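You operate a simulated robot arm through the tools that you are given. There is no shell and no other tool. Be economical: measure what you need, move in short steps, check, and stop when the job is done.

You run a simulated robot arm. Do the job below in one go: nothing can be reset, and whatever is moved stays where it is left.

Task
Fit the blue coaster between the posts and shut the yellow one in the bits drawer.
Fine: the third coaster stays. Where these are worked on the way, their far stop is far enough and under half their travel is too little: bits drawer.

Only the result counts: the job must be done as asked and must still hold three seconds after the hand-in. Knocking over, shifting, dropping, spilling or breaking anything else fails it.

Robot
A 6-joint arm with a two-finger parallel gripper, fixed in place. Base frame: the origin is at the foot of the arm, x ahead of it, y to its left, z up; the work surface is at about z = 430. Units: mm, degrees, N and s.
With the tool pointing down near the work surface it reaches from about 100 to 560 mm from the base axis. Its first joint turns from -66.0 to 66.0 degrees. Payload 2.9 kg.
The TCP is the grasp point between the finger pads, 30 mm short of the fingertips. In the tool frame z runs along the fingers and y along their closing line. Largest opening 110 mm; finger width 20, thickness 10; the body of the gripper, 48 by 112 mm, starts 55 mm behind the TCP.
Orientation is that of the tool frame in the base frame, as a unit quaternion [w, x, y, z]. With the fingers straight down and closing along the base's y, the tool's x points along the base's -x, its y along +y and its z along -z.

Tools
- The arm moves only by the tool drive_tool. Its argument "increments" is a list of rows, each a list of 7 numbers: the turn, a rotation vector about the base's x, y, z in degrees, then the shift along the base's x, y, z in cm, then the opening, from 0 (shut) to 1 (fully open). In form: [[ax, ay, az, dx, dy, dz, claw], ...]. A call has 1 to 10 rows; each row shifts and turns the commanded pose from where the row before left it. Rows are played at 5 a second. More than 50 mm and 8.6 degrees between two rows, or a gripper value outside its range, and nothing of the call is played. A pose out of reach is approached as far as the arm can. The call stops where the force on the tool passes 40 N (or 10 N more than at its start, if that is more) or the arm is blocked; 0.2 s more then pass. Each finger travels about 108 mm/s and halts on what it meets, pressing with about 44 N; the grip force reading is that of the motor and also rises with nothing between the fingers. The clock runs only during rows and for 0.2 s after the last one: add rows that do not move to give the fingers time. It gives the time, the measured TCP pose, the force on the tool (base axes), the opening and the grip force at its end, in the units of the frame above (readings bear some noise), with the torque about the TCP (base axes, N m) and any sound that the robot's microphone picked up.
- Cameras (640 x 400 px; columns grow to the right, rows downward): "scene" is fixed at [29.2, 416.6, 1382.9]; the picture's right is [-0.99, -0.17, 0.00], its down [-0.11, 0.63, -0.77] and it looks along [0.13, -0.76, -0.64] (base axes); focal length 317 px, centre (320, 200). "wrist" rides on the gripper at [72, 17, -103] in the tool frame; the picture's right is [-0.23, 0.97, 0.00], its down [-0.76, -0.18, -0.62] and it looks along [-0.61, -0.14, 0.78] (tool axes); focal length 222 px, centre (320, 200).
- capture(camera): a new picture of that camera. It takes no simulated time.
- pixel_to_xyz(camera, pixels): for up to 12 pixels [column, row] of the newest picture of that camera ("zoom" is the newest enlarged one), the place [x, y, z] in the base frame of the surface seen there, good to about 3 mm, but the place of the scene camera against the robot may be out by one fixed shift of up to 12 mm in any direction. It takes no simulated time.
- inspect(camera, box): a new picture of the part [left, top, right, bottom] of that camera's present view, enlarged. It takes no simulated time.
- job_done(): hands the job in; it is judged then, once.

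Go step by step. Measure first, check grasps and placings, and put right what went wrong. The budget is 80 turns and 38 pictures, counting those below and the enlarged ones. Unless the task says otherwise, let go and move clear before handing in, and close with one line.

The tools are called after "Call:" as name(argument=value, ...) on one line, values as JSON. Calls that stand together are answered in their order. drive_tool: Moves the arm, as the interface text tells. Its arguments: {"type":"object","properties":{"increments":{"type":"array","items":{"type":"array","items":{"type":"number"}}}},"required":["increments"]} The other tools are called the same way: capture (camera) takes a picture; pixel_to_xyz (camera, pixels) gives the place of the surface under pixels of a picture; inspect (camera, box) takes an enlarged picture of a part of a camera's view; job_done () hands the job in.

At the start:

```text
time_s: 0.0
tool_pos: [247.2, -252.7, 828.2]
tool_rot: [0.0, 0.0, 1.0, 0.0]
wrist_force: [-0.4, 0.2, -0.2]
moment: [0.01, -0.01, -0.01]
gripper_width: 109.8
finger_force: 0.0
```

scene: 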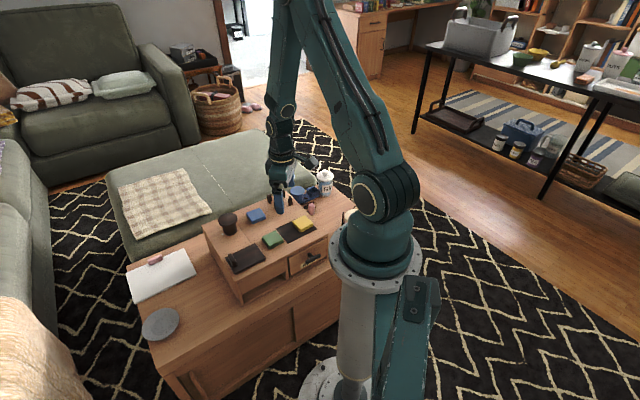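
wrist: 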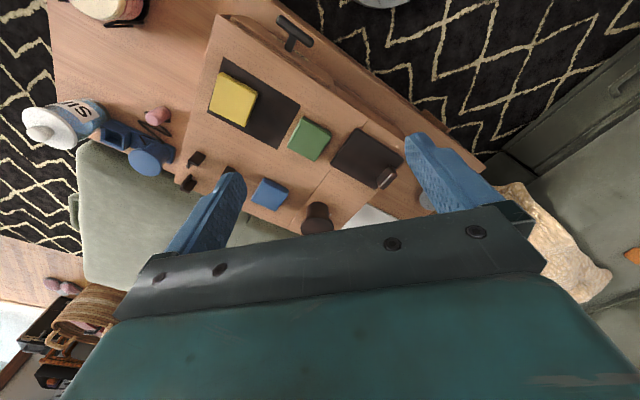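

The pictures show a raised top with blue, green and yellow coasters, a drawer handle (scene ~310,262) and small dark posts (wrist ~190,170). I'll enlarge both views to measure.

Call:
inspect(camera="scene", box=[195, 160, 365, 310])

Call:
inspect(camera="wrist", box=[130, 0, 450, 250])

```text
2.67 times, centred on (280, 235) of scene
```

zoom: 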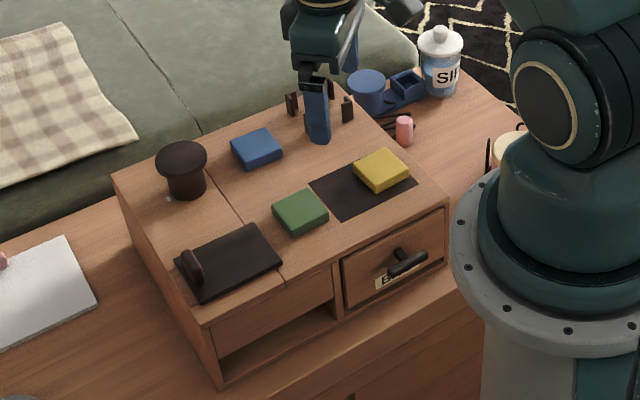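

```text
1.60 times, centred on (290, 125) of wrist
```

zoom: 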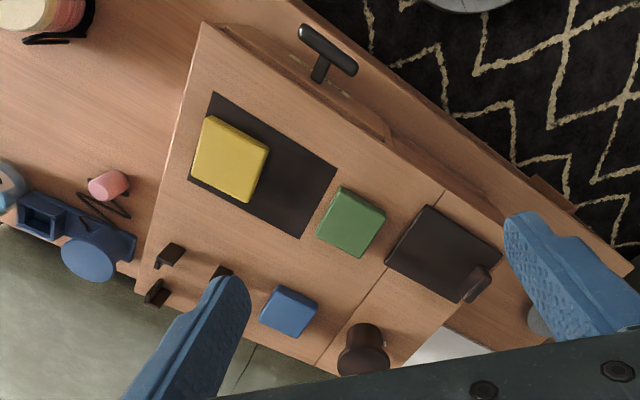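

The wrist enlargement shows yellow at (230,158), green (351,222), blue (288,310), posts near (168,257),(155,293),(222,271), and handle (328,50). I'll measure these.

Call:
pixel_to_xyz(camera="zoom", pixels=[[230, 155], [212, 118], [268, 150], [248, 200], [193, 174], [350, 215], [290, 306], [282, 287], [318, 309], [300, 333], [262, 311], [328, 50]])

Call:
pixel_to_xyz(camera="zoom", pixels=[[171, 246], [158, 258], [184, 246], [152, 285], [163, 296], [222, 268], [205, 30], [214, 94], [334, 168], [299, 237], [375, 150], [318, 75]])

```text
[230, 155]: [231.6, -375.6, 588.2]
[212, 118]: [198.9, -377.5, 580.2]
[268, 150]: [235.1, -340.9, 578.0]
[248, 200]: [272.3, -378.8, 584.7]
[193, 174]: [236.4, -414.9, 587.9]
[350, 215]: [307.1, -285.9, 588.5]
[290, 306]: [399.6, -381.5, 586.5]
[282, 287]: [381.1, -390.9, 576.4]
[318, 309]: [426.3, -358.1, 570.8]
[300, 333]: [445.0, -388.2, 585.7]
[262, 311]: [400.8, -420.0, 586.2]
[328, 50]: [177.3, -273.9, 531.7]
```

```text
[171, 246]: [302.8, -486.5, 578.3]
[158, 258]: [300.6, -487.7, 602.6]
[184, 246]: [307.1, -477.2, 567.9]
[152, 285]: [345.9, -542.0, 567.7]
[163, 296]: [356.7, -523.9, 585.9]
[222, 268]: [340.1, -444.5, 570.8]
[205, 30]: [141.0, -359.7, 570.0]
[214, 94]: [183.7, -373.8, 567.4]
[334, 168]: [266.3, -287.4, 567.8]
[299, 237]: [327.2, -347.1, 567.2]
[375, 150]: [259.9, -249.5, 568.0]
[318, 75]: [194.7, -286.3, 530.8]
```

Top at z≈568, coasters ~50 mm wide and 20 thick, cabinet turned ~46° in plan; one post seems hidden by a finger. I'll yaw the tool to match the cabinet and move so the wrist camera looks at the posts.

Call:
drive_tool(increments=[[0, 0, -8, -0.6, -1.5, -0.5, 1], [0, 0, -8, -0.6, -1.5, -0.5, 1], [0, 0, -8, -0.6, -1.5, -0.5, 1], [0, 0, -8, -0.6, -1.5, -0.5, 1], [0, 0, -8, -0.6, -1.5, -0.5, 1], [0, 0, -3, -0.6, -1.5, -0.5, 1], [0, 0, 0, 0, 0, 0, 1]])

Call:
capture(camera="wrist")

```text
time_s: 1.6
tool_pos: [212.4, -341.6, 797.9]
tool_rot: [0.0, 0.367, 0.93, 0.0]
wrist_force: [0.1, 0.5, -0.1]
moment: [0.0, -0.01, -0.02]
gripper_width: 110.0
finger_force: 0.1
```

```text
33 pictures are left
```

wrist: 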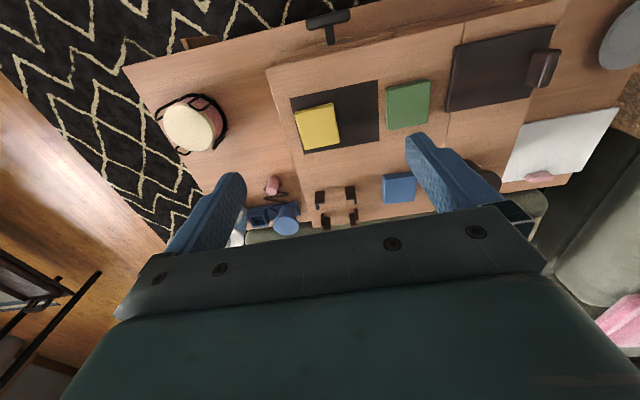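

Call:
inspect(camera="wrist", box=[255, 60, 455, 240])

```text
2.22 times, centred on (355, 150) of wrist
```

zoom: 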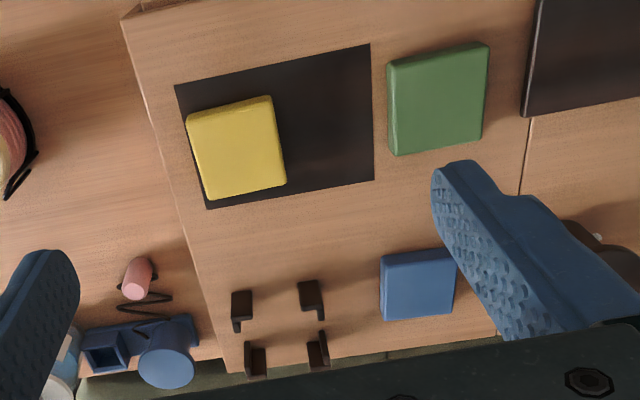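

Four dark corner posts are visible at zoom (242,300), (312,292), (257,358), (318,350). I'll measure their tops, the blue coaster's top corners and the yellow's.

Call:
pixel_to_xyz(camera="zoom", pixels=[[242, 294], [232, 320], [250, 319], [310, 283], [302, 308], [321, 305], [248, 345], [264, 348], [311, 342], [326, 336], [256, 370], [320, 362]])

Call:
pixel_to_xyz(camera="zoom", pixels=[[385, 260], [448, 253], [454, 308], [385, 318], [191, 120], [268, 99], [283, 181], [209, 196], [418, 285], [236, 148], [440, 95], [238, 330]])

```text
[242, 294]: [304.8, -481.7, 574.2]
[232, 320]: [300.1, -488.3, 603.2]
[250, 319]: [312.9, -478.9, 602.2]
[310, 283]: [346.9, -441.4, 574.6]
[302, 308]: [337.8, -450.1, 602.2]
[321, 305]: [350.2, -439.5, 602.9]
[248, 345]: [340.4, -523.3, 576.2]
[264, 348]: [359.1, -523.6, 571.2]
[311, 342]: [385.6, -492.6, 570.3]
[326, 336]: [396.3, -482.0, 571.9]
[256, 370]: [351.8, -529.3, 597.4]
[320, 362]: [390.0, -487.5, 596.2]
```

```text
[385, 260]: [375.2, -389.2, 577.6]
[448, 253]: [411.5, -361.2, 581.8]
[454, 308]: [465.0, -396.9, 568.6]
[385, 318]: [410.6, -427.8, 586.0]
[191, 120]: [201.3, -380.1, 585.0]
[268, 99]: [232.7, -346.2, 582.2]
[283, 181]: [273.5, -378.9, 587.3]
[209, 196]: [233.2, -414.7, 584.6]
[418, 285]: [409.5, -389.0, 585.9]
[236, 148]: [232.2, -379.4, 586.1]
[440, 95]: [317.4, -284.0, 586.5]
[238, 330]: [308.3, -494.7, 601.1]
```

The posts form an L-cornered nest centred near (348,-486), tops at z≈602; blue at (411,-391). I'll get a close view of the nest from above.

Call:
drive_tool(increments=[[0, 0, 0, 2.3, -2.5, -2, 1], [0, 0, 0, 2.3, -2.5, -2, 1], [0, 0, 0, 2.2, -2.4, -2, 1], [0, 0, 0, 0, 0, -2, 1], [0, 0, 0, 0, 0, 0, 1]])

Call:
inspect(camera="wrist", box=[200, 40, 440, 230])

```text
time_s: 2.8
tool_pos: [281.3, -416.3, 715.9]
tool_rot: [0.0, 0.367, 0.93, 0.0]
wrist_force: [0.0, 0.0, 0.1]
moment: [0.0, 0.02, 0.04]
gripper_width: 109.9
finger_force: 0.0
```

```text
2.11 times, centred on (320, 135) of wrist
```

zoom: 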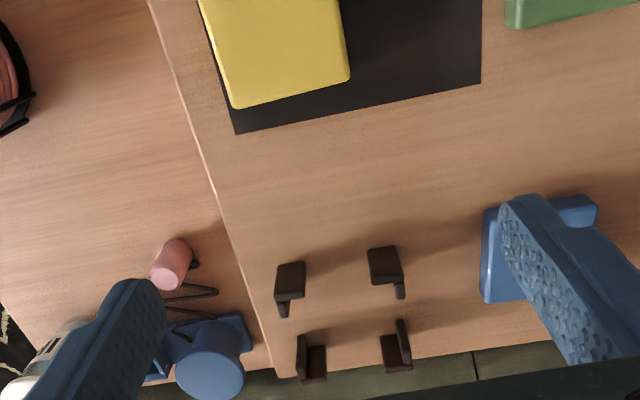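

Now the L posts are clear (e.g. front-left top at (288,297), front-right (388,281), rear-left (313,380), rear-right (398,369)). Measuring their top edges.

Call:
pixel_to_xyz(camera="zoom", pixels=[[277, 299], [302, 296], [282, 315], [373, 283], [400, 280], [400, 296], [300, 338], [303, 381], [326, 379], [402, 322], [388, 370], [410, 366]])

Call:
pixel_to_xyz(camera="zoom", pixels=[[315, 347], [315, 370], [395, 337], [396, 360], [290, 263], [384, 248], [278, 266], [304, 264], [369, 250], [397, 248], [336, 318], [487, 212]])

```text
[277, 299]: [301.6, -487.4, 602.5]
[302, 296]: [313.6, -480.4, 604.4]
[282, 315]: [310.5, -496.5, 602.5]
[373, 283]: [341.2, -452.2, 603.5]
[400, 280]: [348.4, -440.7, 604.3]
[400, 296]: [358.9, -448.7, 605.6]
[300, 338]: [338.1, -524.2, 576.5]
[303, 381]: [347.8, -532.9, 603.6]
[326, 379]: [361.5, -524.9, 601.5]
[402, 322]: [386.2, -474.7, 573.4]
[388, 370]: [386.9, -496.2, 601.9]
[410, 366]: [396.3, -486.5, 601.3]
```

```text
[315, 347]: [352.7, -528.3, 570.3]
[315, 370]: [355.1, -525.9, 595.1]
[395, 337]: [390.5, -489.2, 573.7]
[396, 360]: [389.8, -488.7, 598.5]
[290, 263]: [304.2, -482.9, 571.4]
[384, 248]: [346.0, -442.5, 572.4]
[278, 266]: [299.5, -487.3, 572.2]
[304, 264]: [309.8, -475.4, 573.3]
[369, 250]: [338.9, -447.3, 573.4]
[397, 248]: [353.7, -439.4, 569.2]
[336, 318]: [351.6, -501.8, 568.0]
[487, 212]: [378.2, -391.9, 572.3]
```

Nest inner size is about 59 mm square, centre ≈ (350,-487), axes at ~45.5°. Now a close look at the blue coaster and its neighbours.

Call:
drive_tool(increments=[[0, 0, 0, 1.8, 2.5, 0, 1], [0, 0, 0, 1.8, 2.5, 0, 1], [0, 0, 0, 1.8, 2.5, 0, 1], [0, 0, 0, 1.0, 1.6, 0, 1], [0, 0, 0, 0, 0, 0, 1]])

Call:
inspect(camera="wrist", box=[200, 40, 440, 230])

```text
time_s: 4.0
tool_pos: [345.7, -324.4, 717.8]
tool_rot: [-0.001, 0.366, 0.931, 0.001]
wrist_force: [-0.4, 0.0, 0.7]
moment: [-0.02, 0.01, 0.01]
gripper_width: 110.1
finger_force: 0.1
```

```text
2.11 times, centred on (320, 135) of wrist
```

zoom: 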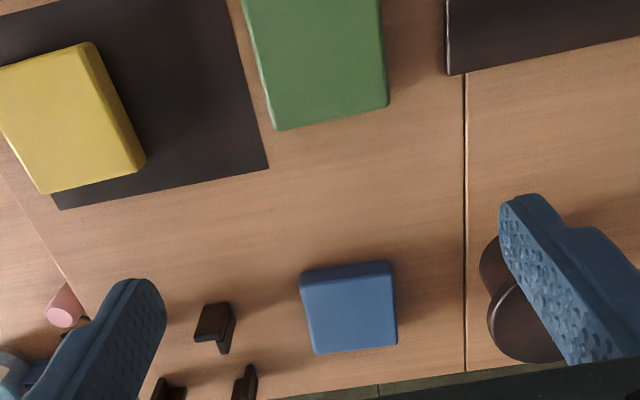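

Call:
pixel_to_xyz(camera="zoom", pixels=[[304, 286], [391, 276], [395, 343], [318, 351], [348, 315], [303, 275], [390, 264], [398, 335], [500, 290], [520, 340], [489, 310], [485, 270]])

```text
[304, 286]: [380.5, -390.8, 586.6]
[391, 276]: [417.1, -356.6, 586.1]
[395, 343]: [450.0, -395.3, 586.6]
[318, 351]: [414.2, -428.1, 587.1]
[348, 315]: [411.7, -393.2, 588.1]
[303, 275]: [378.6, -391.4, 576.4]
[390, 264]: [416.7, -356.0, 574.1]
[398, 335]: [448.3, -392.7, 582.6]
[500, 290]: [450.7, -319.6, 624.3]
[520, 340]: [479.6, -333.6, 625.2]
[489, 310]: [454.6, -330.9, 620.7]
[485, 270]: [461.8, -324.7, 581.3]
```

Blue measures 50×50, centre (415.5,-392.7), turned ~42.3°; the knob stands 75 mm off at z≈625. I'll turn -4.7°, part-close to 75 mm and hover above it.

Call:
drive_tool(increments=[[0, 0, -2.5, 2.33, -2.28, 0, 0.7], [0, 0, -2.2, 2.33, -2.28, 0, 0.68], [0, 0, 0, 2.32, -2.27, -2, 0.68], [0, 0, 0, 0, 0, -3.5, 0.68], [0, 0, 0, 0, 0, 0, 0.68]])

Call:
capture(camera="wrist")

```text
time_s: 5.2
tool_pos: [413.7, -391.8, 662.6]
tool_rot: [0.0, 0.404, 0.915, 0.0]
wrist_force: [0.3, -0.1, 0.6]
moment: [0.0, 0.0, 0.02]
gripper_width: 74.7
finger_force: 0.0
```

```text
29 pictures are left
```

wrist: 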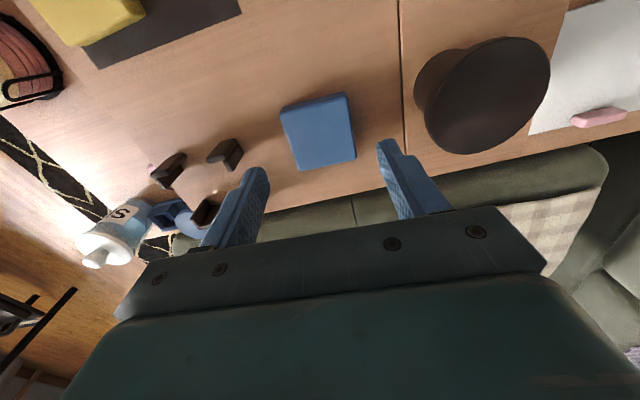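

The arm reaches fine and blue (320,130) lies between the fingers with clearance. Descending to TCP z≈603.

Call:
drive_tool(increments=[[0, 0, 0, 0.1, -0.1, -3, 0.68], [0, 0, 0, 0, 0, -2, 0.68], [0, 0, 0, 0, 0, -0.95, 0.68], [0, 0, 0, 0, 0, 0, 0.68]])

Call:
capture(camera="wrist")

```text
time_s: 6.2
tool_pos: [413.8, -393.7, 601.5]
tool_rot: [0.0, 0.405, 0.915, 0.0]
wrist_force: [0.0, 0.2, -0.6]
moment: [0.01, -0.04, -0.06]
gripper_width: 74.8
finger_force: 0.0
```

```text
28 pictures are left
```

wrist: 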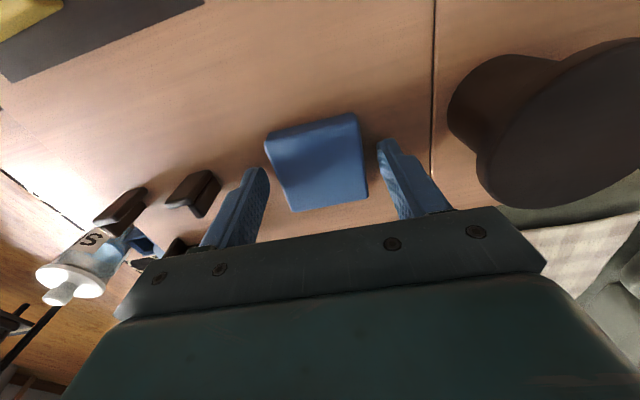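

Blue sits squarely between the fingers (256–415, row 190). Closing, then a small lift.

Call:
drive_tool(increments=[[0, 0, 0, 0, 0, 0, 0.45], [0, 0, 0, 0, 0, 0, 0.3], [0, 0, 0, 0, 0, 0, 0.3], [0, 0, 0, 0, 0, 1.5, 0.3], [0, 0, 0, 0, 0, 2.5, 0.3], [0, 0, 0, 0, 0, 2.5, 0.3]])

Call:
capture(camera="wrist")

```text
time_s: 7.6
tool_pos: [413.7, -393.1, 668.9]
tool_rot: [0.0, 0.404, 0.915, 0.001]
wrist_force: [-0.5, 0.2, -0.1]
moment: [-0.02, -0.01, -0.04]
gripper_width: 54.8
finger_force: 44.2
```

```text
27 pictures are left
```

wrist: 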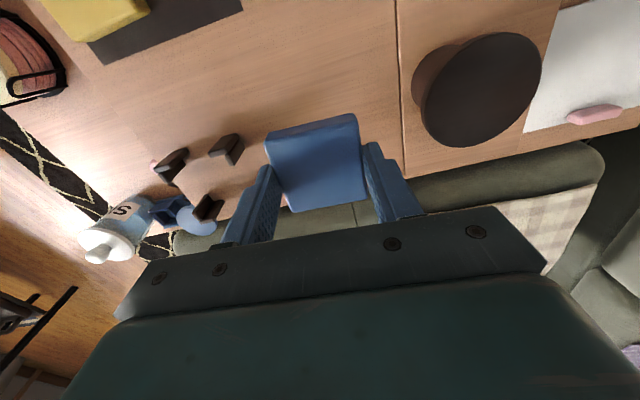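

Held (width 54.8, so the coaster is ~55 wide). Checking its alignment in the hand.

Call:
inspect(camera="wrist", box=[150, 90, 430, 265])

```text
2.29 times, centred on (290, 178) of wrist
```

zoom: 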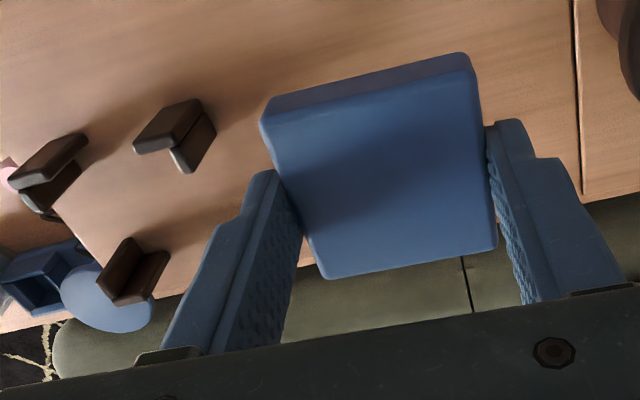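

Call:
pixel_to_xyz(camera="zoom", pixels=[[264, 125], [470, 74], [492, 243], [326, 274], [383, 180], [366, 97], [281, 195], [410, 258], [483, 165], [265, 100], [470, 55], [300, 200]])

```text
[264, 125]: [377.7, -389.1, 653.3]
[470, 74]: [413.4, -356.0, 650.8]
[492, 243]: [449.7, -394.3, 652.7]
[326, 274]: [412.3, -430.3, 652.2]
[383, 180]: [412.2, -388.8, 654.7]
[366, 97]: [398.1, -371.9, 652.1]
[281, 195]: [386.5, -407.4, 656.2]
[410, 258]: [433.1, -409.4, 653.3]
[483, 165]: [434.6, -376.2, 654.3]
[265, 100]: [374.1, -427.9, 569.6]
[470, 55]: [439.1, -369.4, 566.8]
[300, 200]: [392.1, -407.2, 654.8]
```

Coaster is centred and square in the hand. Computed nest centre (349.3,-487.0) at ~45.3°; carrying it there above the posts.

Call:
drive_tool(increments=[[0, 0, 1, -2.15, -3.13, 0, 0.3], [0, 0, 1, -2.15, -3.13, 0, 0.3], [0, 0, 1, -2.14, -3.13, 0, 0.3], [0, 0, 0, 0, 0, 0, 0.3], [0, 0, 0, 0, 0, 0, 0.3]])

Call:
inspect(camera="wrist", box=[180, 70, 460, 245])

```text
time_s: 8.8
tool_pos: [350.4, -487.0, 668.9]
tool_rot: [0.0, 0.38, 0.925, 0.0]
wrist_force: [0.4, -0.2, -0.3]
moment: [-0.03, -0.02, -0.03]
gripper_width: 54.7
finger_force: 44.1
```

```text
2.29 times, centred on (320, 158) of wrist
```

zoom: 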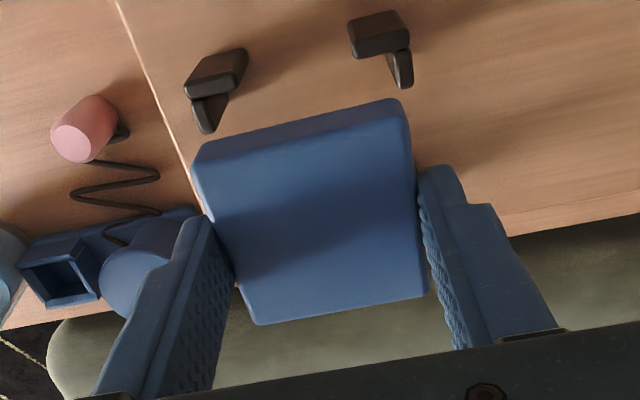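

Coaster now above the nest; front posts visible at (215,75) and (380,35). Checking their relation to the coaster's edges.

Call:
pixel_to_xyz(camera="zoom", pixels=[[190, 92], [236, 82], [207, 128], [358, 50], [405, 46], [405, 82], [195, 163], [404, 120], [427, 293], [256, 322], [215, 90], [380, 48]])

```text
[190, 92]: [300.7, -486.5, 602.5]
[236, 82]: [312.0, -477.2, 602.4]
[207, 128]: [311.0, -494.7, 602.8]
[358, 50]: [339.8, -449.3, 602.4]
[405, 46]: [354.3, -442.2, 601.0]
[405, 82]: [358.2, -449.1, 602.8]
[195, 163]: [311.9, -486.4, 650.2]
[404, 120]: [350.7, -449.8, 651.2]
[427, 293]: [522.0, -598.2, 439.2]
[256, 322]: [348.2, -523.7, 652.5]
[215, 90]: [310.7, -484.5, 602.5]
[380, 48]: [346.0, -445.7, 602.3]
```

Front gap ~2.7 mm and lateral centring within 0.5 mm. Descending gently.

Call:
drive_tool(increments=[[0, 0, 0, -0.03, 0, -2, 0.3], [0, 0, 0, 0, 0, -1.2, 0.3], [0, 0, 0, 0, 0, -1, 0.3], [0, 0, 0, 0, 0, -1, 0.3], [0, 0, 0, 0, 0, -0.8, 0.3], [0, 0, 0, 0, 0, -0.4, 0.3], [0, 0, 0, 0, 0, 0, 0.3]])

Call:
capture(camera="wrist")

```text
time_s: 10.4
tool_pos: [351.3, -488.7, 603.3]
tool_rot: [0.0, 0.38, 0.925, 0.0]
wrist_force: [-0.7, 0.0, -0.4]
moment: [0.03, -0.01, 0.0]
gripper_width: 54.6
finger_force: 43.9
```

```text
24 pictures are left
```

wrist: 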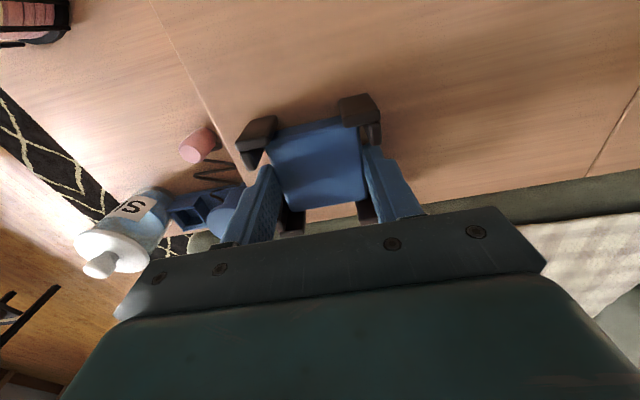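

The coaster is down between all four posts with no force. Lowering 1.5 mm, releasing a little and rising.

Call:
drive_tool(increments=[[0, 0, 0, 0, 0, -0.15, 0.3], [0, 0, 0, 0, 0, 0, 0.3], [0, 0, 0, 0, 0, 0, 0.62], [0, 0, 0, 0, 0, 0, 0.62], [0, 0, 0, 0, 0, 2, 0.62], [0, 0, 0, 0, 0, 3, 0.62], [0, 0, 0, -2, 2, 3, 0.62], [0, 0, 0, -3, 3, 2, 0.62], [0, 0, 0, 0, 0, 0, 0.62]])

Call:
inspect(camera="wrist", box=[200, 40, 440, 230])

```text
time_s: 12.4
tool_pos: [301.0, -439.0, 704.5]
tool_rot: [0.0, 0.38, 0.925, -0.001]
wrist_force: [-0.1, -0.8, 0.3]
moment: [-0.05, -0.03, -0.02]
gripper_width: 68.0
finger_force: 0.1
```

```text
2.11 times, centred on (320, 135) of wrist
```

zoom: 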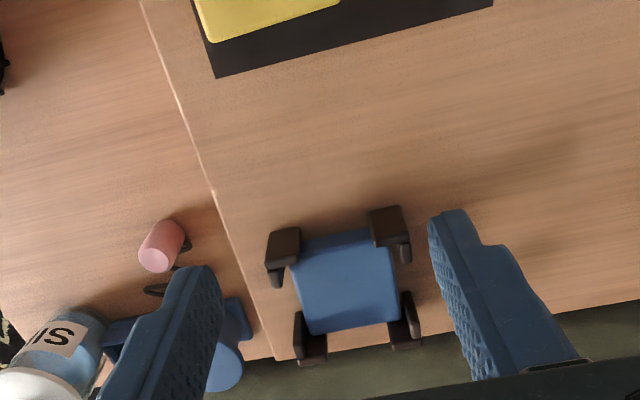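

Blue is seated between all four posts. Verifying its level and moving back to look at the drawer front.

Call:
pixel_to_xyz(camera="zoom", pixels=[[298, 265], [388, 250], [396, 310], [312, 330]])

Call:
drive_tool(increments=[[0, 0, 0, -2.6, 3.3, 1, 0.62], [0, 0, 0, -2.6, 3.3, 1, 0.62], [0, 0, 0, -2.6, 3.3, 0, 0.62], [0, 0, 0, -2.6, 3.3, 0, 0.62], [0, 0, 0, -2.6, 3.3, 0, 0.62], [0, 0, 0, -2.6, 3.3, 0, 0.62], [0, 0, 0, 0, 0, 0, 0.62]])

Call:
capture(camera="wrist")

```text
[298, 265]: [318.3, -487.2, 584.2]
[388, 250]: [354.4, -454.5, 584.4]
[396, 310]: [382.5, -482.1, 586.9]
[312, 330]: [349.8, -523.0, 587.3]
```

```text
time_s: 14.0
tool_pos: [140.7, -238.5, 723.0]
tool_rot: [0.001, 0.381, 0.925, 0.0]
wrist_force: [-0.1, 0.4, 0.2]
moment: [-0.02, 0.02, 0.0]
gripper_width: 68.1
finger_force: 0.0
```

```text
22 pictures are left
```

wrist: 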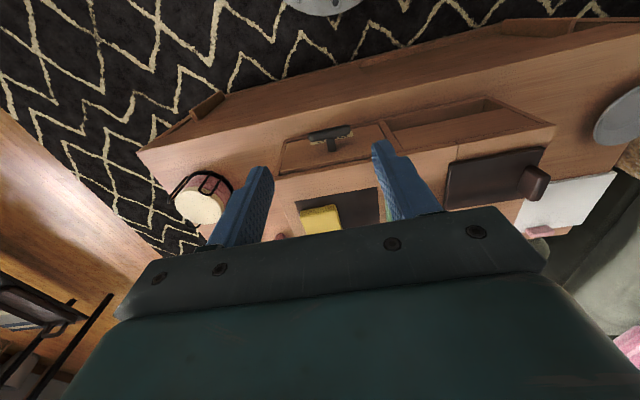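

Call:
inspect(camera="wrist", box=[260, 70, 460, 220])

```text
2.67 times, centred on (360, 145) of wrist
```

zoom: 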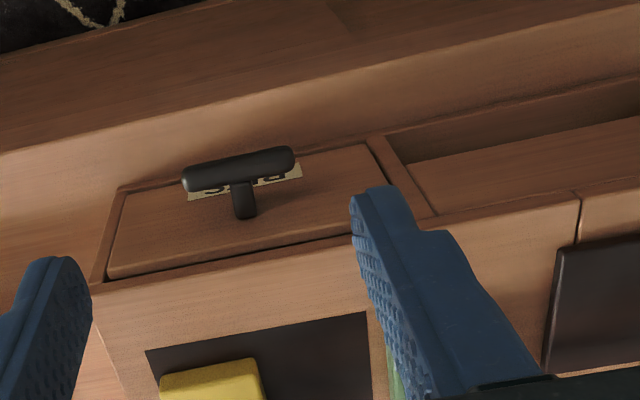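

The handle is a T-bar on a stem (zoom bar 185–293, row 165; stem at (243,200)). Measuring it and the drawer front.

Call:
pixel_to_xyz(camera="zoom", pixels=[[188, 176], [290, 158], [238, 165], [243, 190], [245, 215], [208, 170], [270, 160], [120, 190], [110, 272], [350, 230], [365, 150], [200, 225]])

Call:
pixel_to_xyz(camera="zoom", pixels=[[238, 182], [235, 156], [190, 190], [295, 148], [225, 180], [265, 172], [245, 205], [150, 350], [360, 315], [92, 285], [320, 200], [280, 185]])

```text
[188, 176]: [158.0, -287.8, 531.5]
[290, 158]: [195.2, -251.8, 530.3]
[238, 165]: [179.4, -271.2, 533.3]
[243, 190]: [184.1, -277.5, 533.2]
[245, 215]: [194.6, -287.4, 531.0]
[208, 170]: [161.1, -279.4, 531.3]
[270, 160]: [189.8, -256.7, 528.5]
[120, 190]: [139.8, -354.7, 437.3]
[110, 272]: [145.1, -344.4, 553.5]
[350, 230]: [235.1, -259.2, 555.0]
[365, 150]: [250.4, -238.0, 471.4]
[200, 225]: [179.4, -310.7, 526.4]
```

```text
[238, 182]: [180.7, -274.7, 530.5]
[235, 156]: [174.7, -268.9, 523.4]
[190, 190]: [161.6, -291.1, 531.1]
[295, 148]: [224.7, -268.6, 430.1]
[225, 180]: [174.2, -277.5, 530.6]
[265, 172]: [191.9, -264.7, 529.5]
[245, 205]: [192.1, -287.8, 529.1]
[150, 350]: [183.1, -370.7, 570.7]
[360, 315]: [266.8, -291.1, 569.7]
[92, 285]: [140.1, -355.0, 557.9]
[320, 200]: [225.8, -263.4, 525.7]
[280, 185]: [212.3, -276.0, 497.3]
```

Bar spans n=311–322 with a 25 mm gap behind it and the stem in its middle, top at z≈532. I'll turn the tool -90° so the fingers straddle the bar right of the stem, and hover above.

Call:
drive_tool(increments=[[0, 0, -8.5, 0.5, -0.2, 0, 0.5], [0, 0, -8.5, 0.5, -0.2, 0, 0.236], [0, 0, -8.5, 0.5, -0.2, 0, 0.236], [0, 0, -8.5, 0.5, -0.2, 0, 0.236], [0, 0, -8.5, 0.5, -0.2, 0, 0.236], [0, 0, -8.5, 0.5, -0.2, 0, 0.236], [0, 0, -8.5, 0.5, -0.2, 0, 0.236], [0, 0, -8.5, 0.5, -0.2, 0, 0.236], [0, 0, -8.5, 0.5, -0.2, 0, 0.236], [0, 0, -8.5, 0.5, -0.15, 0, 0.236]])

Call:
drive_tool(increments=[[0, 0, -5, 0, 0, -3, 0.236], [0, 0, 0, 0, 0, -4, 0.236], [0, 0, 0, 0, 0, -4, 0.236], [0, 0, 0, 0, 0, 0, 0.236], [0, 0, 0, 0, 0, 0, 0.236]])

Call:
capture(camera="wrist")

```text
time_s: 16.2
tool_pos: [193.9, -260.4, 722.6]
tool_rot: [0.0, 0.906, 0.424, 0.0]
wrist_force: [-0.6, -0.3, 0.1]
moment: [0.03, -0.02, -0.01]
gripper_width: 26.1
finger_force: 0.0
```

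```text
time_s: 17.4
tool_pos: [194.9, -259.9, 613.1]
tool_rot: [0.0, 0.923, 0.385, 0.0]
wrist_force: [0.1, -0.3, -0.9]
moment: [-0.02, -0.01, 0.02]
gripper_width: 26.1
finger_force: 0.0
```

```text
20 pictures are left
```

wrist: 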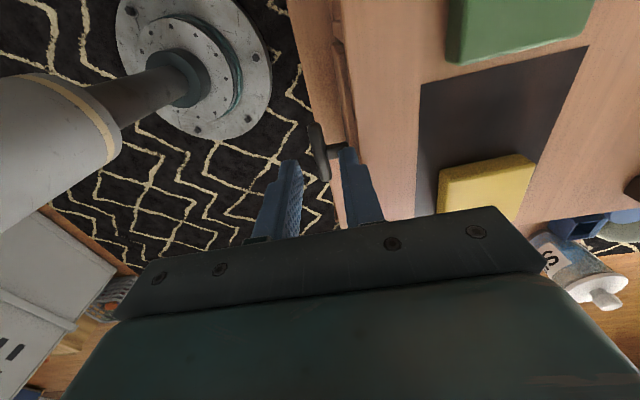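

Bar is visible between the fingers at (318,150). Enlarging to verify alignment before descending.

Call:
inspect(camera="wrist", box=[240, 90, 420, 240])

```text
2.67 times, centred on (330, 165) of wrist
```

zoom: 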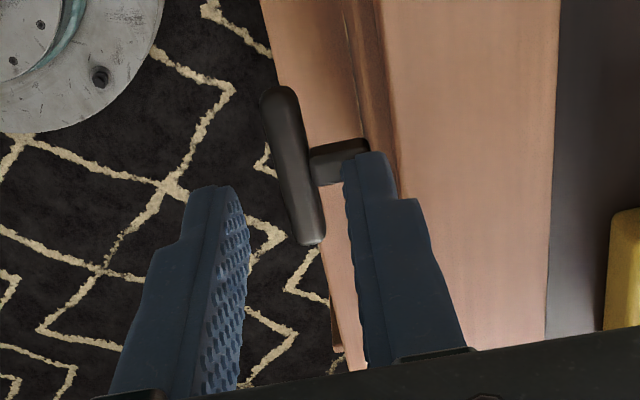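

Call:
pixel_to_xyz(camera="zoom", pixels=[[276, 93], [290, 150], [314, 238], [270, 150], [305, 150], [318, 163], [345, 160], [335, 146], [310, 190], [285, 190], [365, 130], [390, 80]])

```text
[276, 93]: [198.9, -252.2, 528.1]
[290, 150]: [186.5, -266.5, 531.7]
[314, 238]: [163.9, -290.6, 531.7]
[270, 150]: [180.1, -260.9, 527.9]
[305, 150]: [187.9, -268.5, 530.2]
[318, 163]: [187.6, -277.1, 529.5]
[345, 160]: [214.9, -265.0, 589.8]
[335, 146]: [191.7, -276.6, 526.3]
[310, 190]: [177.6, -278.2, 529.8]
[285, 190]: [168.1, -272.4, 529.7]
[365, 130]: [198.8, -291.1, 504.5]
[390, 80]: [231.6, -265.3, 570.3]
```

Bar centre is n≈317, TCP at n=321, w=-47 (clear of stem). Shifting 4 mm outward and descending 70 mm.

Call:
drive_tool(increments=[[0, 0, 0, -0.31, 0.31, -1, 0.236], [0, 0, 0, 0, 0, -2, 0.236], [0, 0, 0, 0, 0, -2, 0.236], [0, 0, 0, 0, 0, -2, 0.236], [0, 0, 0, 0, 0, 0, 0.236]])

Call:
inspect(camera="wrist", box=[240, 90, 420, 240])

```text
time_s: 18.6
tool_pos: [192.2, -256.1, 542.2]
tool_rot: [0.0, 0.923, 0.385, -0.001]
wrist_force: [0.5, -0.2, -0.5]
moment: [0.01, 0.0, -0.03]
gripper_width: 25.6
finger_force: 0.1
```

```text
2.67 times, centred on (330, 165) of wrist
```

zoom: 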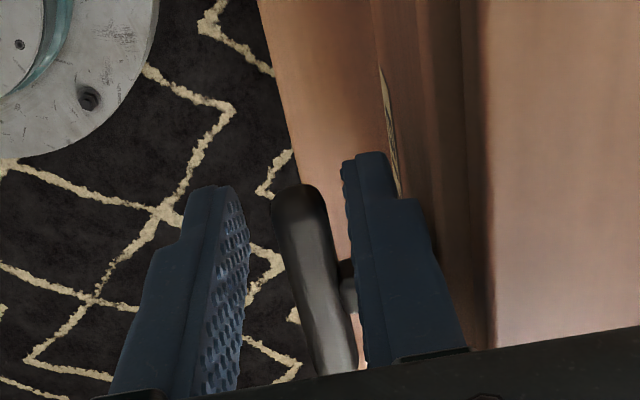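

Fingers straddle the bar with no contact. Closing on it and pulling out 40 mm along (-0.71,0.70).

Call:
drive_tool(increments=[[0, 0, 0, 0, 0, 0, 0.12], [0, 0, 0, 0, 0, 0, 0.04], [0, 0, 0, 0, 0, 0, 0.04], [0, 0, 0, -0.71, 0.7, 0, 0.04], [0, 0, 0, -0.71, 0.7, 0, 0.04], [0, 0, 0, -0.71, 0.7, 0, 0.04], [0, 0, 0, -0.71, 0.7, 0, 0.04], [0, 0, 0, 0, 0, 0, 0.04]])

```text
time_s: 20.4
tool_pos: [163.1, -228.1, 541.3]
tool_rot: [-0.001, 0.923, 0.385, 0.002]
wrist_force: [13.5, 13.9, 10.5]
moment: [-0.23, 0.2, -0.14]
gripper_width: 12.5
finger_force: 44.1
```

The pull moved 40 mm with ~19 N sideways (+w) load, so the slide's direction differs slightly from mine. Looking at it.

Call:
inspect(camera="scene", box=[195, 160, 365, 310])

Call:
capture(camera="wrist")

```text
2.67 times, centred on (280, 235) of scene
```

zoom: 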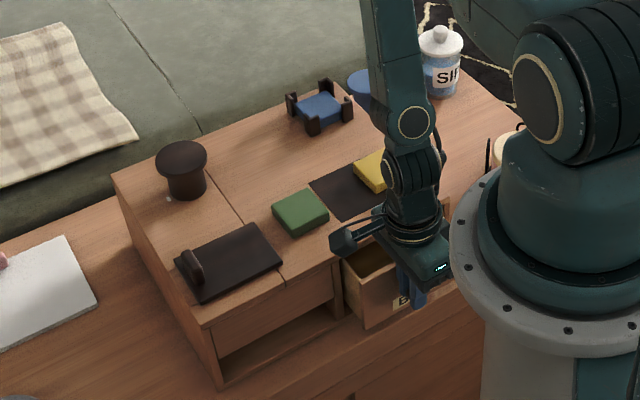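

```text
16 pictures are left
```

wrist: 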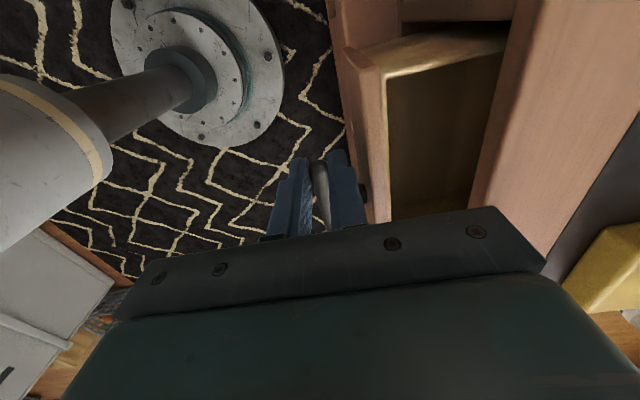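

The drawer is opening (about 40 mm). Loosening the grip to a loose hook to shed side load, then pulling on.

Call:
drive_tool(increments=[[0, 0, 0, 0, 0, 0, 0.16], [0, 0, 0, 0, 0, 0, 0.16], [0, 0, 0, -0.95, 1.0, 0, 0.16], [0, 0, 0, -0.7, 0.71, 0, 0.16], [0, 0, 0, -0.7, 0.71, 0, 0.16], [0, 0, 0, -0.7, 0.71, 0, 0.16], [0, 0, 0, 0, 0, 0, 0.16]])

```text
time_s: 22.0
tool_pos: [131.9, -197.4, 542.6]
tool_rot: [-0.001, 0.923, 0.385, 0.0]
wrist_force: [-0.3, 0.0, 0.5]
moment: [0.01, 0.03, 0.01]
gripper_width: 17.9
finger_force: 0.3
```

No load at ~80 mm out. Continuing toward the far stop.

Call:
drive_tool(increments=[[0, 0, 0, -0.7, 0.71, 0, 0.16], [0, 0, 0, -0.7, 0.71, 0, 0.16], [0, 0, 0, -0.7, 0.71, 0, 0.16], [0, 0, 0, -0.7, 0.71, 0, 0.16], [0, 0, 0, -0.7, 0.71, 0, 0.16], [0, 0, 0, 0, 0, 0, 0.16]])

Call:
capture(camera="wrist")

```text
time_s: 23.4
tool_pos: [97.8, -162.2, 543.6]
tool_rot: [0.001, 0.923, 0.385, 0.0]
wrist_force: [5.5, -3.4, -0.7]
moment: [-0.06, -0.12, -0.02]
gripper_width: 20.8
finger_force: 3.3
```

```text
15 pictures are left
```

wrist: 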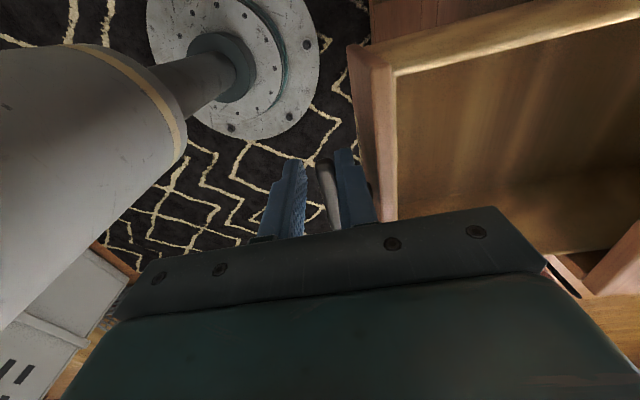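

Force rises and the rear finger is being held back at ~130 mm out: the stop is reached. Easing, opening and rising clear.

Call:
drive_tool(increments=[[0, 0, 0, 0.25, -0.25, 0, 0.236], [0, 0, 0, 0.05, -0.05, 0, 0.236], [0, 0, 0, 0, 0, 2, 0.236], [0, 0, 0, 0, 0, 4, 0.236], [0, 0, 0, 0, 0, 4, 0.236], [0, 0, 0, 0, 0, 4, 0.236], [0, 0, 0, 0, 0, 4, 0.3], [0, 0, 0, 0, 0, 0, 0.5]])

Call:
capture(camera="wrist")

```text
time_s: 25.2
tool_pos: [107.8, -180.6, 713.6]
tool_rot: [0.0, 0.923, 0.386, -0.001]
wrist_force: [-0.2, -0.2, 0.6]
moment: [0.03, 0.0, 0.0]
gripper_width: 54.8
finger_force: 0.0
out of reach, approached as far as the arm can: row 7
```

```text
14 pictures are left
```

wrist: 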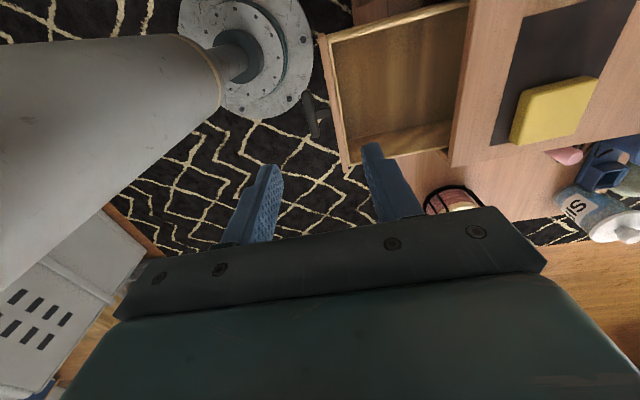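

The drawer is fully out and empty. Measuring its rims, floor and the yellow coaster.

Call:
pixel_to_xyz(camera="wrist", pixels=[[322, 40], [350, 165], [468, 4], [452, 163], [390, 75], [390, 110], [432, 50], [360, 140], [340, 60], [450, 130], [445, 20], [314, 118]])

Call:
inspect(camera="wrist", box=[300, 0, 640, 190])

```text
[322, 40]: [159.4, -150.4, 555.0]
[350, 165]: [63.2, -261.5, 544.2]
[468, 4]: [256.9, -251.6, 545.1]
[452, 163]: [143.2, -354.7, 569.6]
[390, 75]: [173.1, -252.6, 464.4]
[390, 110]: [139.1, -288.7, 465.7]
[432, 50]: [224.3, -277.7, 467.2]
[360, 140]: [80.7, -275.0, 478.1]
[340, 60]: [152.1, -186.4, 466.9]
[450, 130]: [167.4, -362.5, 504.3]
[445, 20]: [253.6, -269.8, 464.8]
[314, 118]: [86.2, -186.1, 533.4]
```

```text
1.88 times, centred on (470, 95) of wrist
```

zoom: 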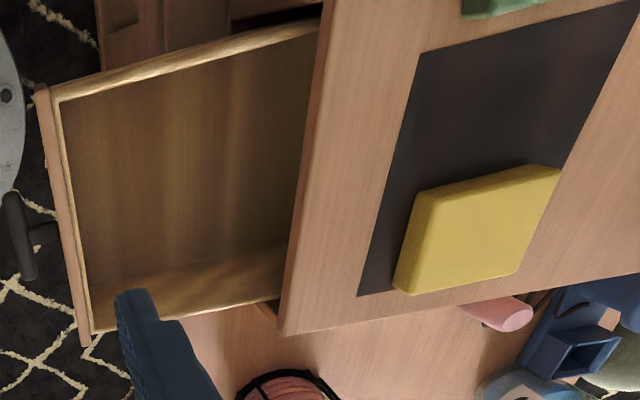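

Drawer floor z≈465, exposed interior n≈232–347, w≈-130…-8. Now measuring the yellow coaster's top corners.

Call:
pixel_to_xyz(camera="zoom", pixels=[[436, 196], [556, 170], [515, 270], [412, 292], [485, 230], [424, 240], [540, 215], [495, 184], [465, 280]])

Call:
drive_tool(increments=[[0, 0, 8.5, 0.4, -1.1, 0, 0.7], [0, 0, 8.5, 0.4, -1.1, 0, 0.7], [0, 0, 8.5, 0.4, -1.1, 0, 0.7], [0, 0, 8.5, 0.4, -1.1, 0, 0.7], [0, 0, 8.5, 0.4, -1.1, 0, 0.7], [0, 0, 8.5, 0.4, -1.1, 0, 0.7], [0, 0, 8.5, 0.4, -1.1, 0, 0.7], [0, 0, 8.5, 0.4, -1.1, 0, 0.7], [0, 0, 8.5, 0.4, -1.1, 0, 0.7], [0, 0, 8.5, 0.4, -1.1, 0, 0.7]])

Call:
drive_tool(increments=[[0, 0, 5, 1, -1, 0, 0.7], [0, 0, 0, 0, 0, 0, 0.7]])

Call:
capture(camera="wrist")

```text
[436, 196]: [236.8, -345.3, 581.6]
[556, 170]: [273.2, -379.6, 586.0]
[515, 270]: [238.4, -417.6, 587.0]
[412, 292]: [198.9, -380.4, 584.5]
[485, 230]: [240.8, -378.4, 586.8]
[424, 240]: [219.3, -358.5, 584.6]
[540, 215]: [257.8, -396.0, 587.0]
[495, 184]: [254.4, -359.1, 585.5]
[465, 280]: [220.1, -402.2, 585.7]
```

```text
time_s: 27.4
tool_pos: [145.8, -289.3, 713.0]
tool_rot: [-0.001, 0.419, 0.908, 0.0]
wrist_force: [-0.1, -1.0, -0.7]
moment: [0.0, -0.03, 0.0]
gripper_width: 77.1
finger_force: 0.1
```

```text
time_s: 28.0
tool_pos: [157.3, -297.6, 712.9]
tool_rot: [0.001, 0.379, 0.925, 0.0]
wrist_force: [0.0, -0.2, -0.1]
moment: [0.02, 0.0, 0.01]
gripper_width: 77.0
finger_force: 0.0
```

```text
12 pictures are left
```

wrist: 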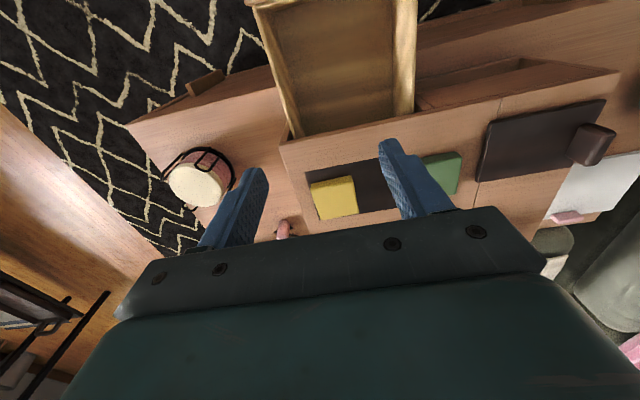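

Yellow's centre is (236.8,-380.7), squared at ~45°, matching the tool yaw. Moving over it and descending to hover.

Call:
drive_tool(increments=[[0, 0, 0, 2.65, -2.77, 0, 0.7], [0, 0, 0, 2.65, -2.77, 0, 0.7], [0, 0, 0, 2.65, -2.77, -2, 0.7], [0, 0, 0, 0, 0, -4, 0.7], [0, 0, 0, 0, 0, 0, 0.7]])

Call:
capture(camera="wrist")

```text
time_s: 29.2
tool_pos: [236.1, -382.1, 652.5]
tool_rot: [0.0, 0.38, 0.925, -0.001]
wrist_force: [0.6, -0.3, -0.2]
moment: [0.01, -0.02, 0.0]
gripper_width: 77.2
finger_force: 0.1
```

```text
11 pictures are left
```

wrist: 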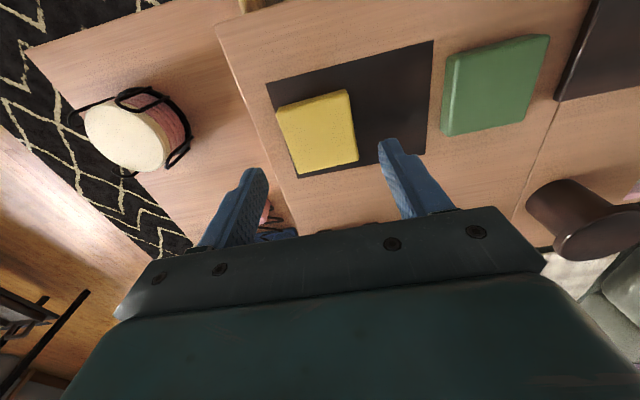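

Yellow lies centred between the fingers. Descending to z≈605, closing and lifting.

Call:
drive_tool(increments=[[0, 0, 0, 0, 0, -2.5, 0.7], [0, 0, 0, 0, 0, -1.5, 0.7], [0, 0, 0, 0, 0, -0.7, 0.7], [0, 0, 0, 0, 0, 0, 0.7], [0, 0, 0, 0, 0, 0, 0.45], [0, 0, 0, 0, 0, 0, 0.3], [0, 0, 0, 0, 0, 0, 0.3], [0, 0, 0, 0, 0, 1.5, 0.3], [0, 0, 0, 0, 0, 3, 0.3], [0, 0, 0, 0, 0, 3, 0.3]])

Call:
capture(camera="wrist")

```text
time_s: 31.4
tool_pos: [237.0, -381.5, 680.5]
tool_rot: [-0.001, 0.38, 0.925, 0.0]
wrist_force: [0.9, -0.5, -0.6]
moment: [-0.02, 0.02, 0.01]
gripper_width: 55.0
finger_force: 43.4
```

```text
10 pictures are left
```

wrist: 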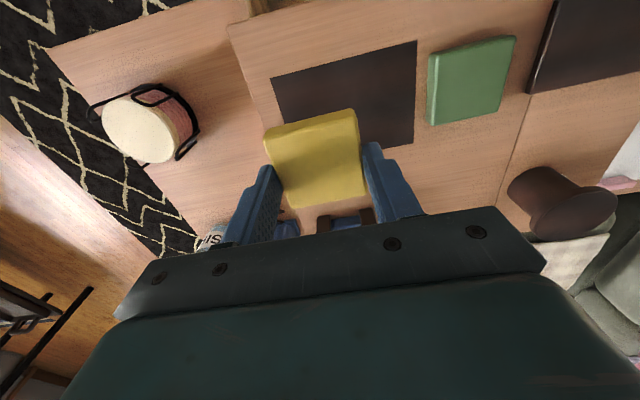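

Held firmly at 55 mm. Carrying it over the open drawer centre (154,-251).

Call:
drive_tool(increments=[[0, 0, 0, -2.08, 3.26, 0, 0.3], [0, 0, 0, -2.08, 3.26, 0, 0.3], [0, 0, 0, -2.08, 3.26, 0, 0.3], [0, 0, 0, -2.08, 3.26, 0, 0.3], [0, 0, 0, 0, 0, 0, 0.3], [0, 0, 0, 0, 0, 0, 0.3]])

Call:
capture(camera="wrist")

```text
time_s: 32.8
tool_pos: [153.7, -249.3, 682.5]
tool_rot: [0.0, 0.38, 0.925, 0.0]
wrist_force: [0.1, 0.1, -0.9]
moment: [0.02, 0.02, 0.04]
gripper_width: 54.9
finger_force: 44.5
```

```text
9 pictures are left
```

wrist: 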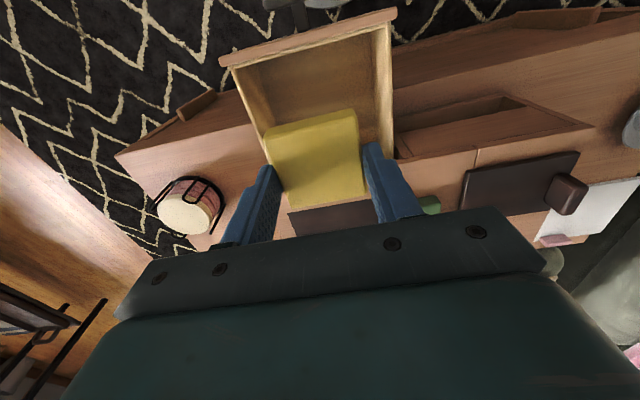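

Coaster is over the drawer. Measuring rims on each side: left (255,110), right (388,100), front (305,35).

Call:
pixel_to_xyz(camera="wrist", pixels=[[235, 75], [248, 100], [258, 130], [384, 40], [386, 90], [389, 125], [300, 38], [310, 46], [370, 29], [240, 66]])

```text
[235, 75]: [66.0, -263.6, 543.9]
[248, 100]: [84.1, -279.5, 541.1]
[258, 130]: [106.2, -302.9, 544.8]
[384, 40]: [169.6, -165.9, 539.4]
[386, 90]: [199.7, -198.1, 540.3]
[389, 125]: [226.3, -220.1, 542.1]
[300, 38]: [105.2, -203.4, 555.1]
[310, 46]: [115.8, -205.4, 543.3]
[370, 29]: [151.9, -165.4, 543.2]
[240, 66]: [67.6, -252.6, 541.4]
```

Lateral rims at w=-140 and +1, so the coaster is centred; front wall n≈227, cabinet n=347, coaster 257–312. Descending in steps.

Call:
drive_tool(increments=[[0, 0, 0, 0, 0, -4, 0.3], [0, 0, 0, 0, 0, -4, 0.3], [0, 0, 0, 0, 0, -4, 0.3], [0, 0, 0, 0, 0, -3, 0.3], [0, 0, 0, 0, 0, -1.7, 0.3], [0, 0, 0, 0, 0, -0.8, 0.3], [0, 0, 0, 0, 0, -0.3, 0.3], [0, 0, 0, 0, 0, 0, 0.3]])

Call:
capture(camera="wrist")

```text
time_s: 34.6
tool_pos: [156.2, -250.4, 502.8]
tool_rot: [0.001, 0.38, 0.925, 0.0]
wrist_force: [0.4, -0.1, -1.2]
moment: [-0.01, 0.01, 0.0]
gripper_width: 54.8
finger_force: 44.4
```

```text
8 pictures are left
```

wrist: 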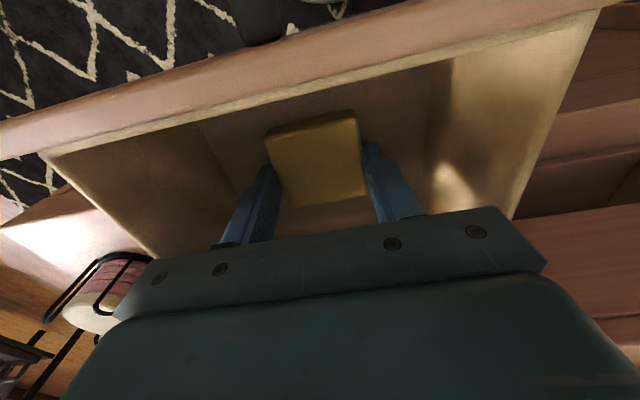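

Still no contact force; going down 2 mm more, then checking force.

Call:
drive_tool(increments=[[0, 0, 0, 0, 0, -0.1, 0.3], [0, 0, 0, 0, 0, -0.1, 0.3], [0, 0, 0, 0, 0, 0, 0.3]])

Call:
pixel_to_xyz(camera="wrist", pixels=[[240, 140], [400, 110], [300, 120], [320, 150], [320, 190]])

```text
time_s: 35.4
tool_pos: [154.9, -251.6, 500.8]
tool_rot: [0.001, 0.38, 0.925, -0.001]
wrist_force: [4.1, 2.6, 33.5]
moment: [0.07, -0.12, 0.11]
gripper_width: 54.8
finger_force: 43.9
```

```text
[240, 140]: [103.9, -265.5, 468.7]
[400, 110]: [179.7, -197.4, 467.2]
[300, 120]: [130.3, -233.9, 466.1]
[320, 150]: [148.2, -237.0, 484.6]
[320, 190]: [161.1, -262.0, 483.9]
```

Contact with the floor (33 N up). Backing off 1 mm, releasing and rising straight out.

Call:
drive_tool(increments=[[0, 0, 0, 0, 0, 0.1, 0.3], [0, 0, 0, 0, 0, 0, 0.6], [0, 0, 0, 0, 0, 0, 0.6], [0, 0, 0, 0, 0, 2, 0.6], [0, 0, 0, 0, 0, 4, 0.6], [0, 0, 0, 0, 0, 4, 0.6], [0, 0, 0, 0, 0, 4, 0.6], [0, 0, 0, 0, 0, 4, 0.6], [0, 0, 0, 0, 0, 2, 0.6], [0, 0, 0, 0, 0, 0, 0.6]])

Call:
capture(camera="wrist")

```text
time_s: 37.6
tool_pos: [154.9, -249.9, 700.2]
tool_rot: [0.0, 0.38, 0.925, 0.0]
wrist_force: [0.1, -0.3, 0.1]
moment: [0.01, 0.0, 0.0]
gripper_width: 66.1
finger_force: 0.0
```

```text
7 pictures are left
```

wrist: 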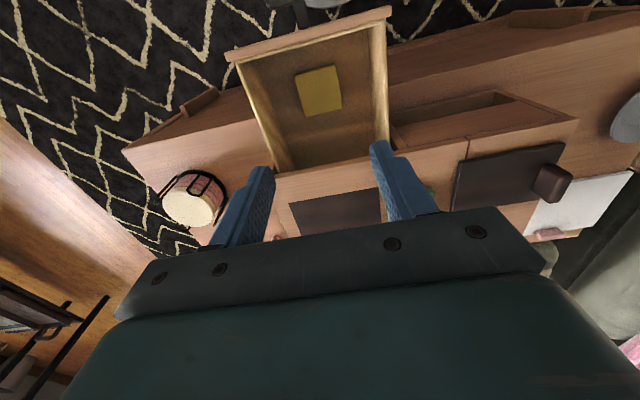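

Yellow lies flat in the drawer (318,90). Turning -90° again and returning over the handle bar with the straddle opening.

Call:
drive_tool(increments=[[0, 0, -8.5, -0.54, 0.84, -0.5, 0.236], [0, 0, -8.5, -0.54, 0.84, -0.5, 0.236], [0, 0, -8.5, -0.54, 0.84, -0.5, 0.236], [0, 0, -8.5, -0.54, 0.84, -0.5, 0.236], [0, 0, -8.5, -0.54, 0.84, -0.5, 0.236], [0, 0, -8.5, -0.54, 0.84, -0.5, 0.236], [0, 0, -8.5, -0.54, 0.84, -0.5, 0.236], [0, 0, -8.5, -0.54, 0.84, -0.5, 0.236], [0, 0, -8.5, -0.54, 0.84, -0.5, 0.236], [0, 0, -8.5, -0.54, 0.84, -0.5, 0.236]])

Call:
drive_tool(increments=[[0, 0, -5, 0, 0, -2, 0.236], [0, 0, 0, 0, 0, -2, 0.236], [0, 0, 0, 0, 0, 0, 0.236], [0, 0, 0, 0, 0, 0, 0.236]])

Call:
inspect(camera="wrist", box=[240, 90, 420, 240])

```text
time_s: 39.8
tool_pos: [100.9, -167.6, 651.7]
tool_rot: [0.001, 0.906, 0.423, -0.001]
wrist_force: [0.2, 0.2, -0.2]
moment: [0.04, -0.01, 0.0]
gripper_width: 25.9
finger_force: 0.1
```

```text
time_s: 40.8
tool_pos: [100.2, -165.9, 612.2]
tool_rot: [0.0, 0.923, 0.385, 0.0]
wrist_force: [0.1, 0.8, 0.7]
moment: [0.02, -0.01, 0.01]
gripper_width: 26.1
finger_force: 0.0
```

```text
2.67 times, centred on (330, 165) of wrist
```

zoom: 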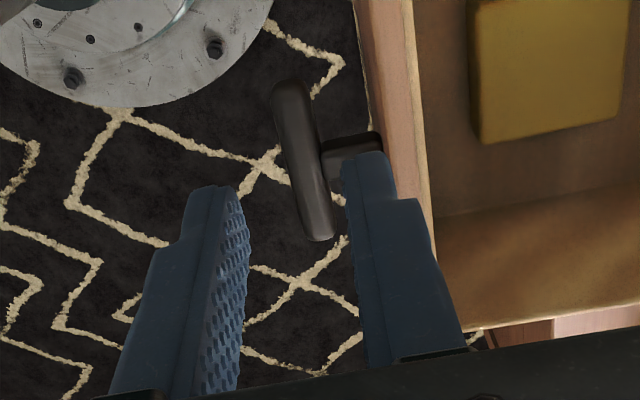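

Bar lies between the fingers as in the earlier good approach. Descending 69 mm around it.

Call:
drive_tool(increments=[[0, 0, 0, 0, 0, -2, 0.236], [0, 0, 0, 0, 0, -2, 0.236], [0, 0, 0, 0, 0, -2, 0.236], [0, 0, 0, 0, 0, -0.9, 0.236], [0, 0, 0, 0, 0, 0, 0.236]])

```text
time_s: 41.6
tool_pos: [100.7, -166.2, 555.6]
tool_rot: [0.001, 0.923, 0.385, 0.0]
wrist_force: [-0.6, -0.8, 38.5]
moment: [-0.74, -0.74, 0.0]
gripper_width: 26.4
finger_force: 0.1
stopped in row 4: the force on the tool passed its limit at 52 N (the readings are from after the stop); the commanded pose is now the measured one
```

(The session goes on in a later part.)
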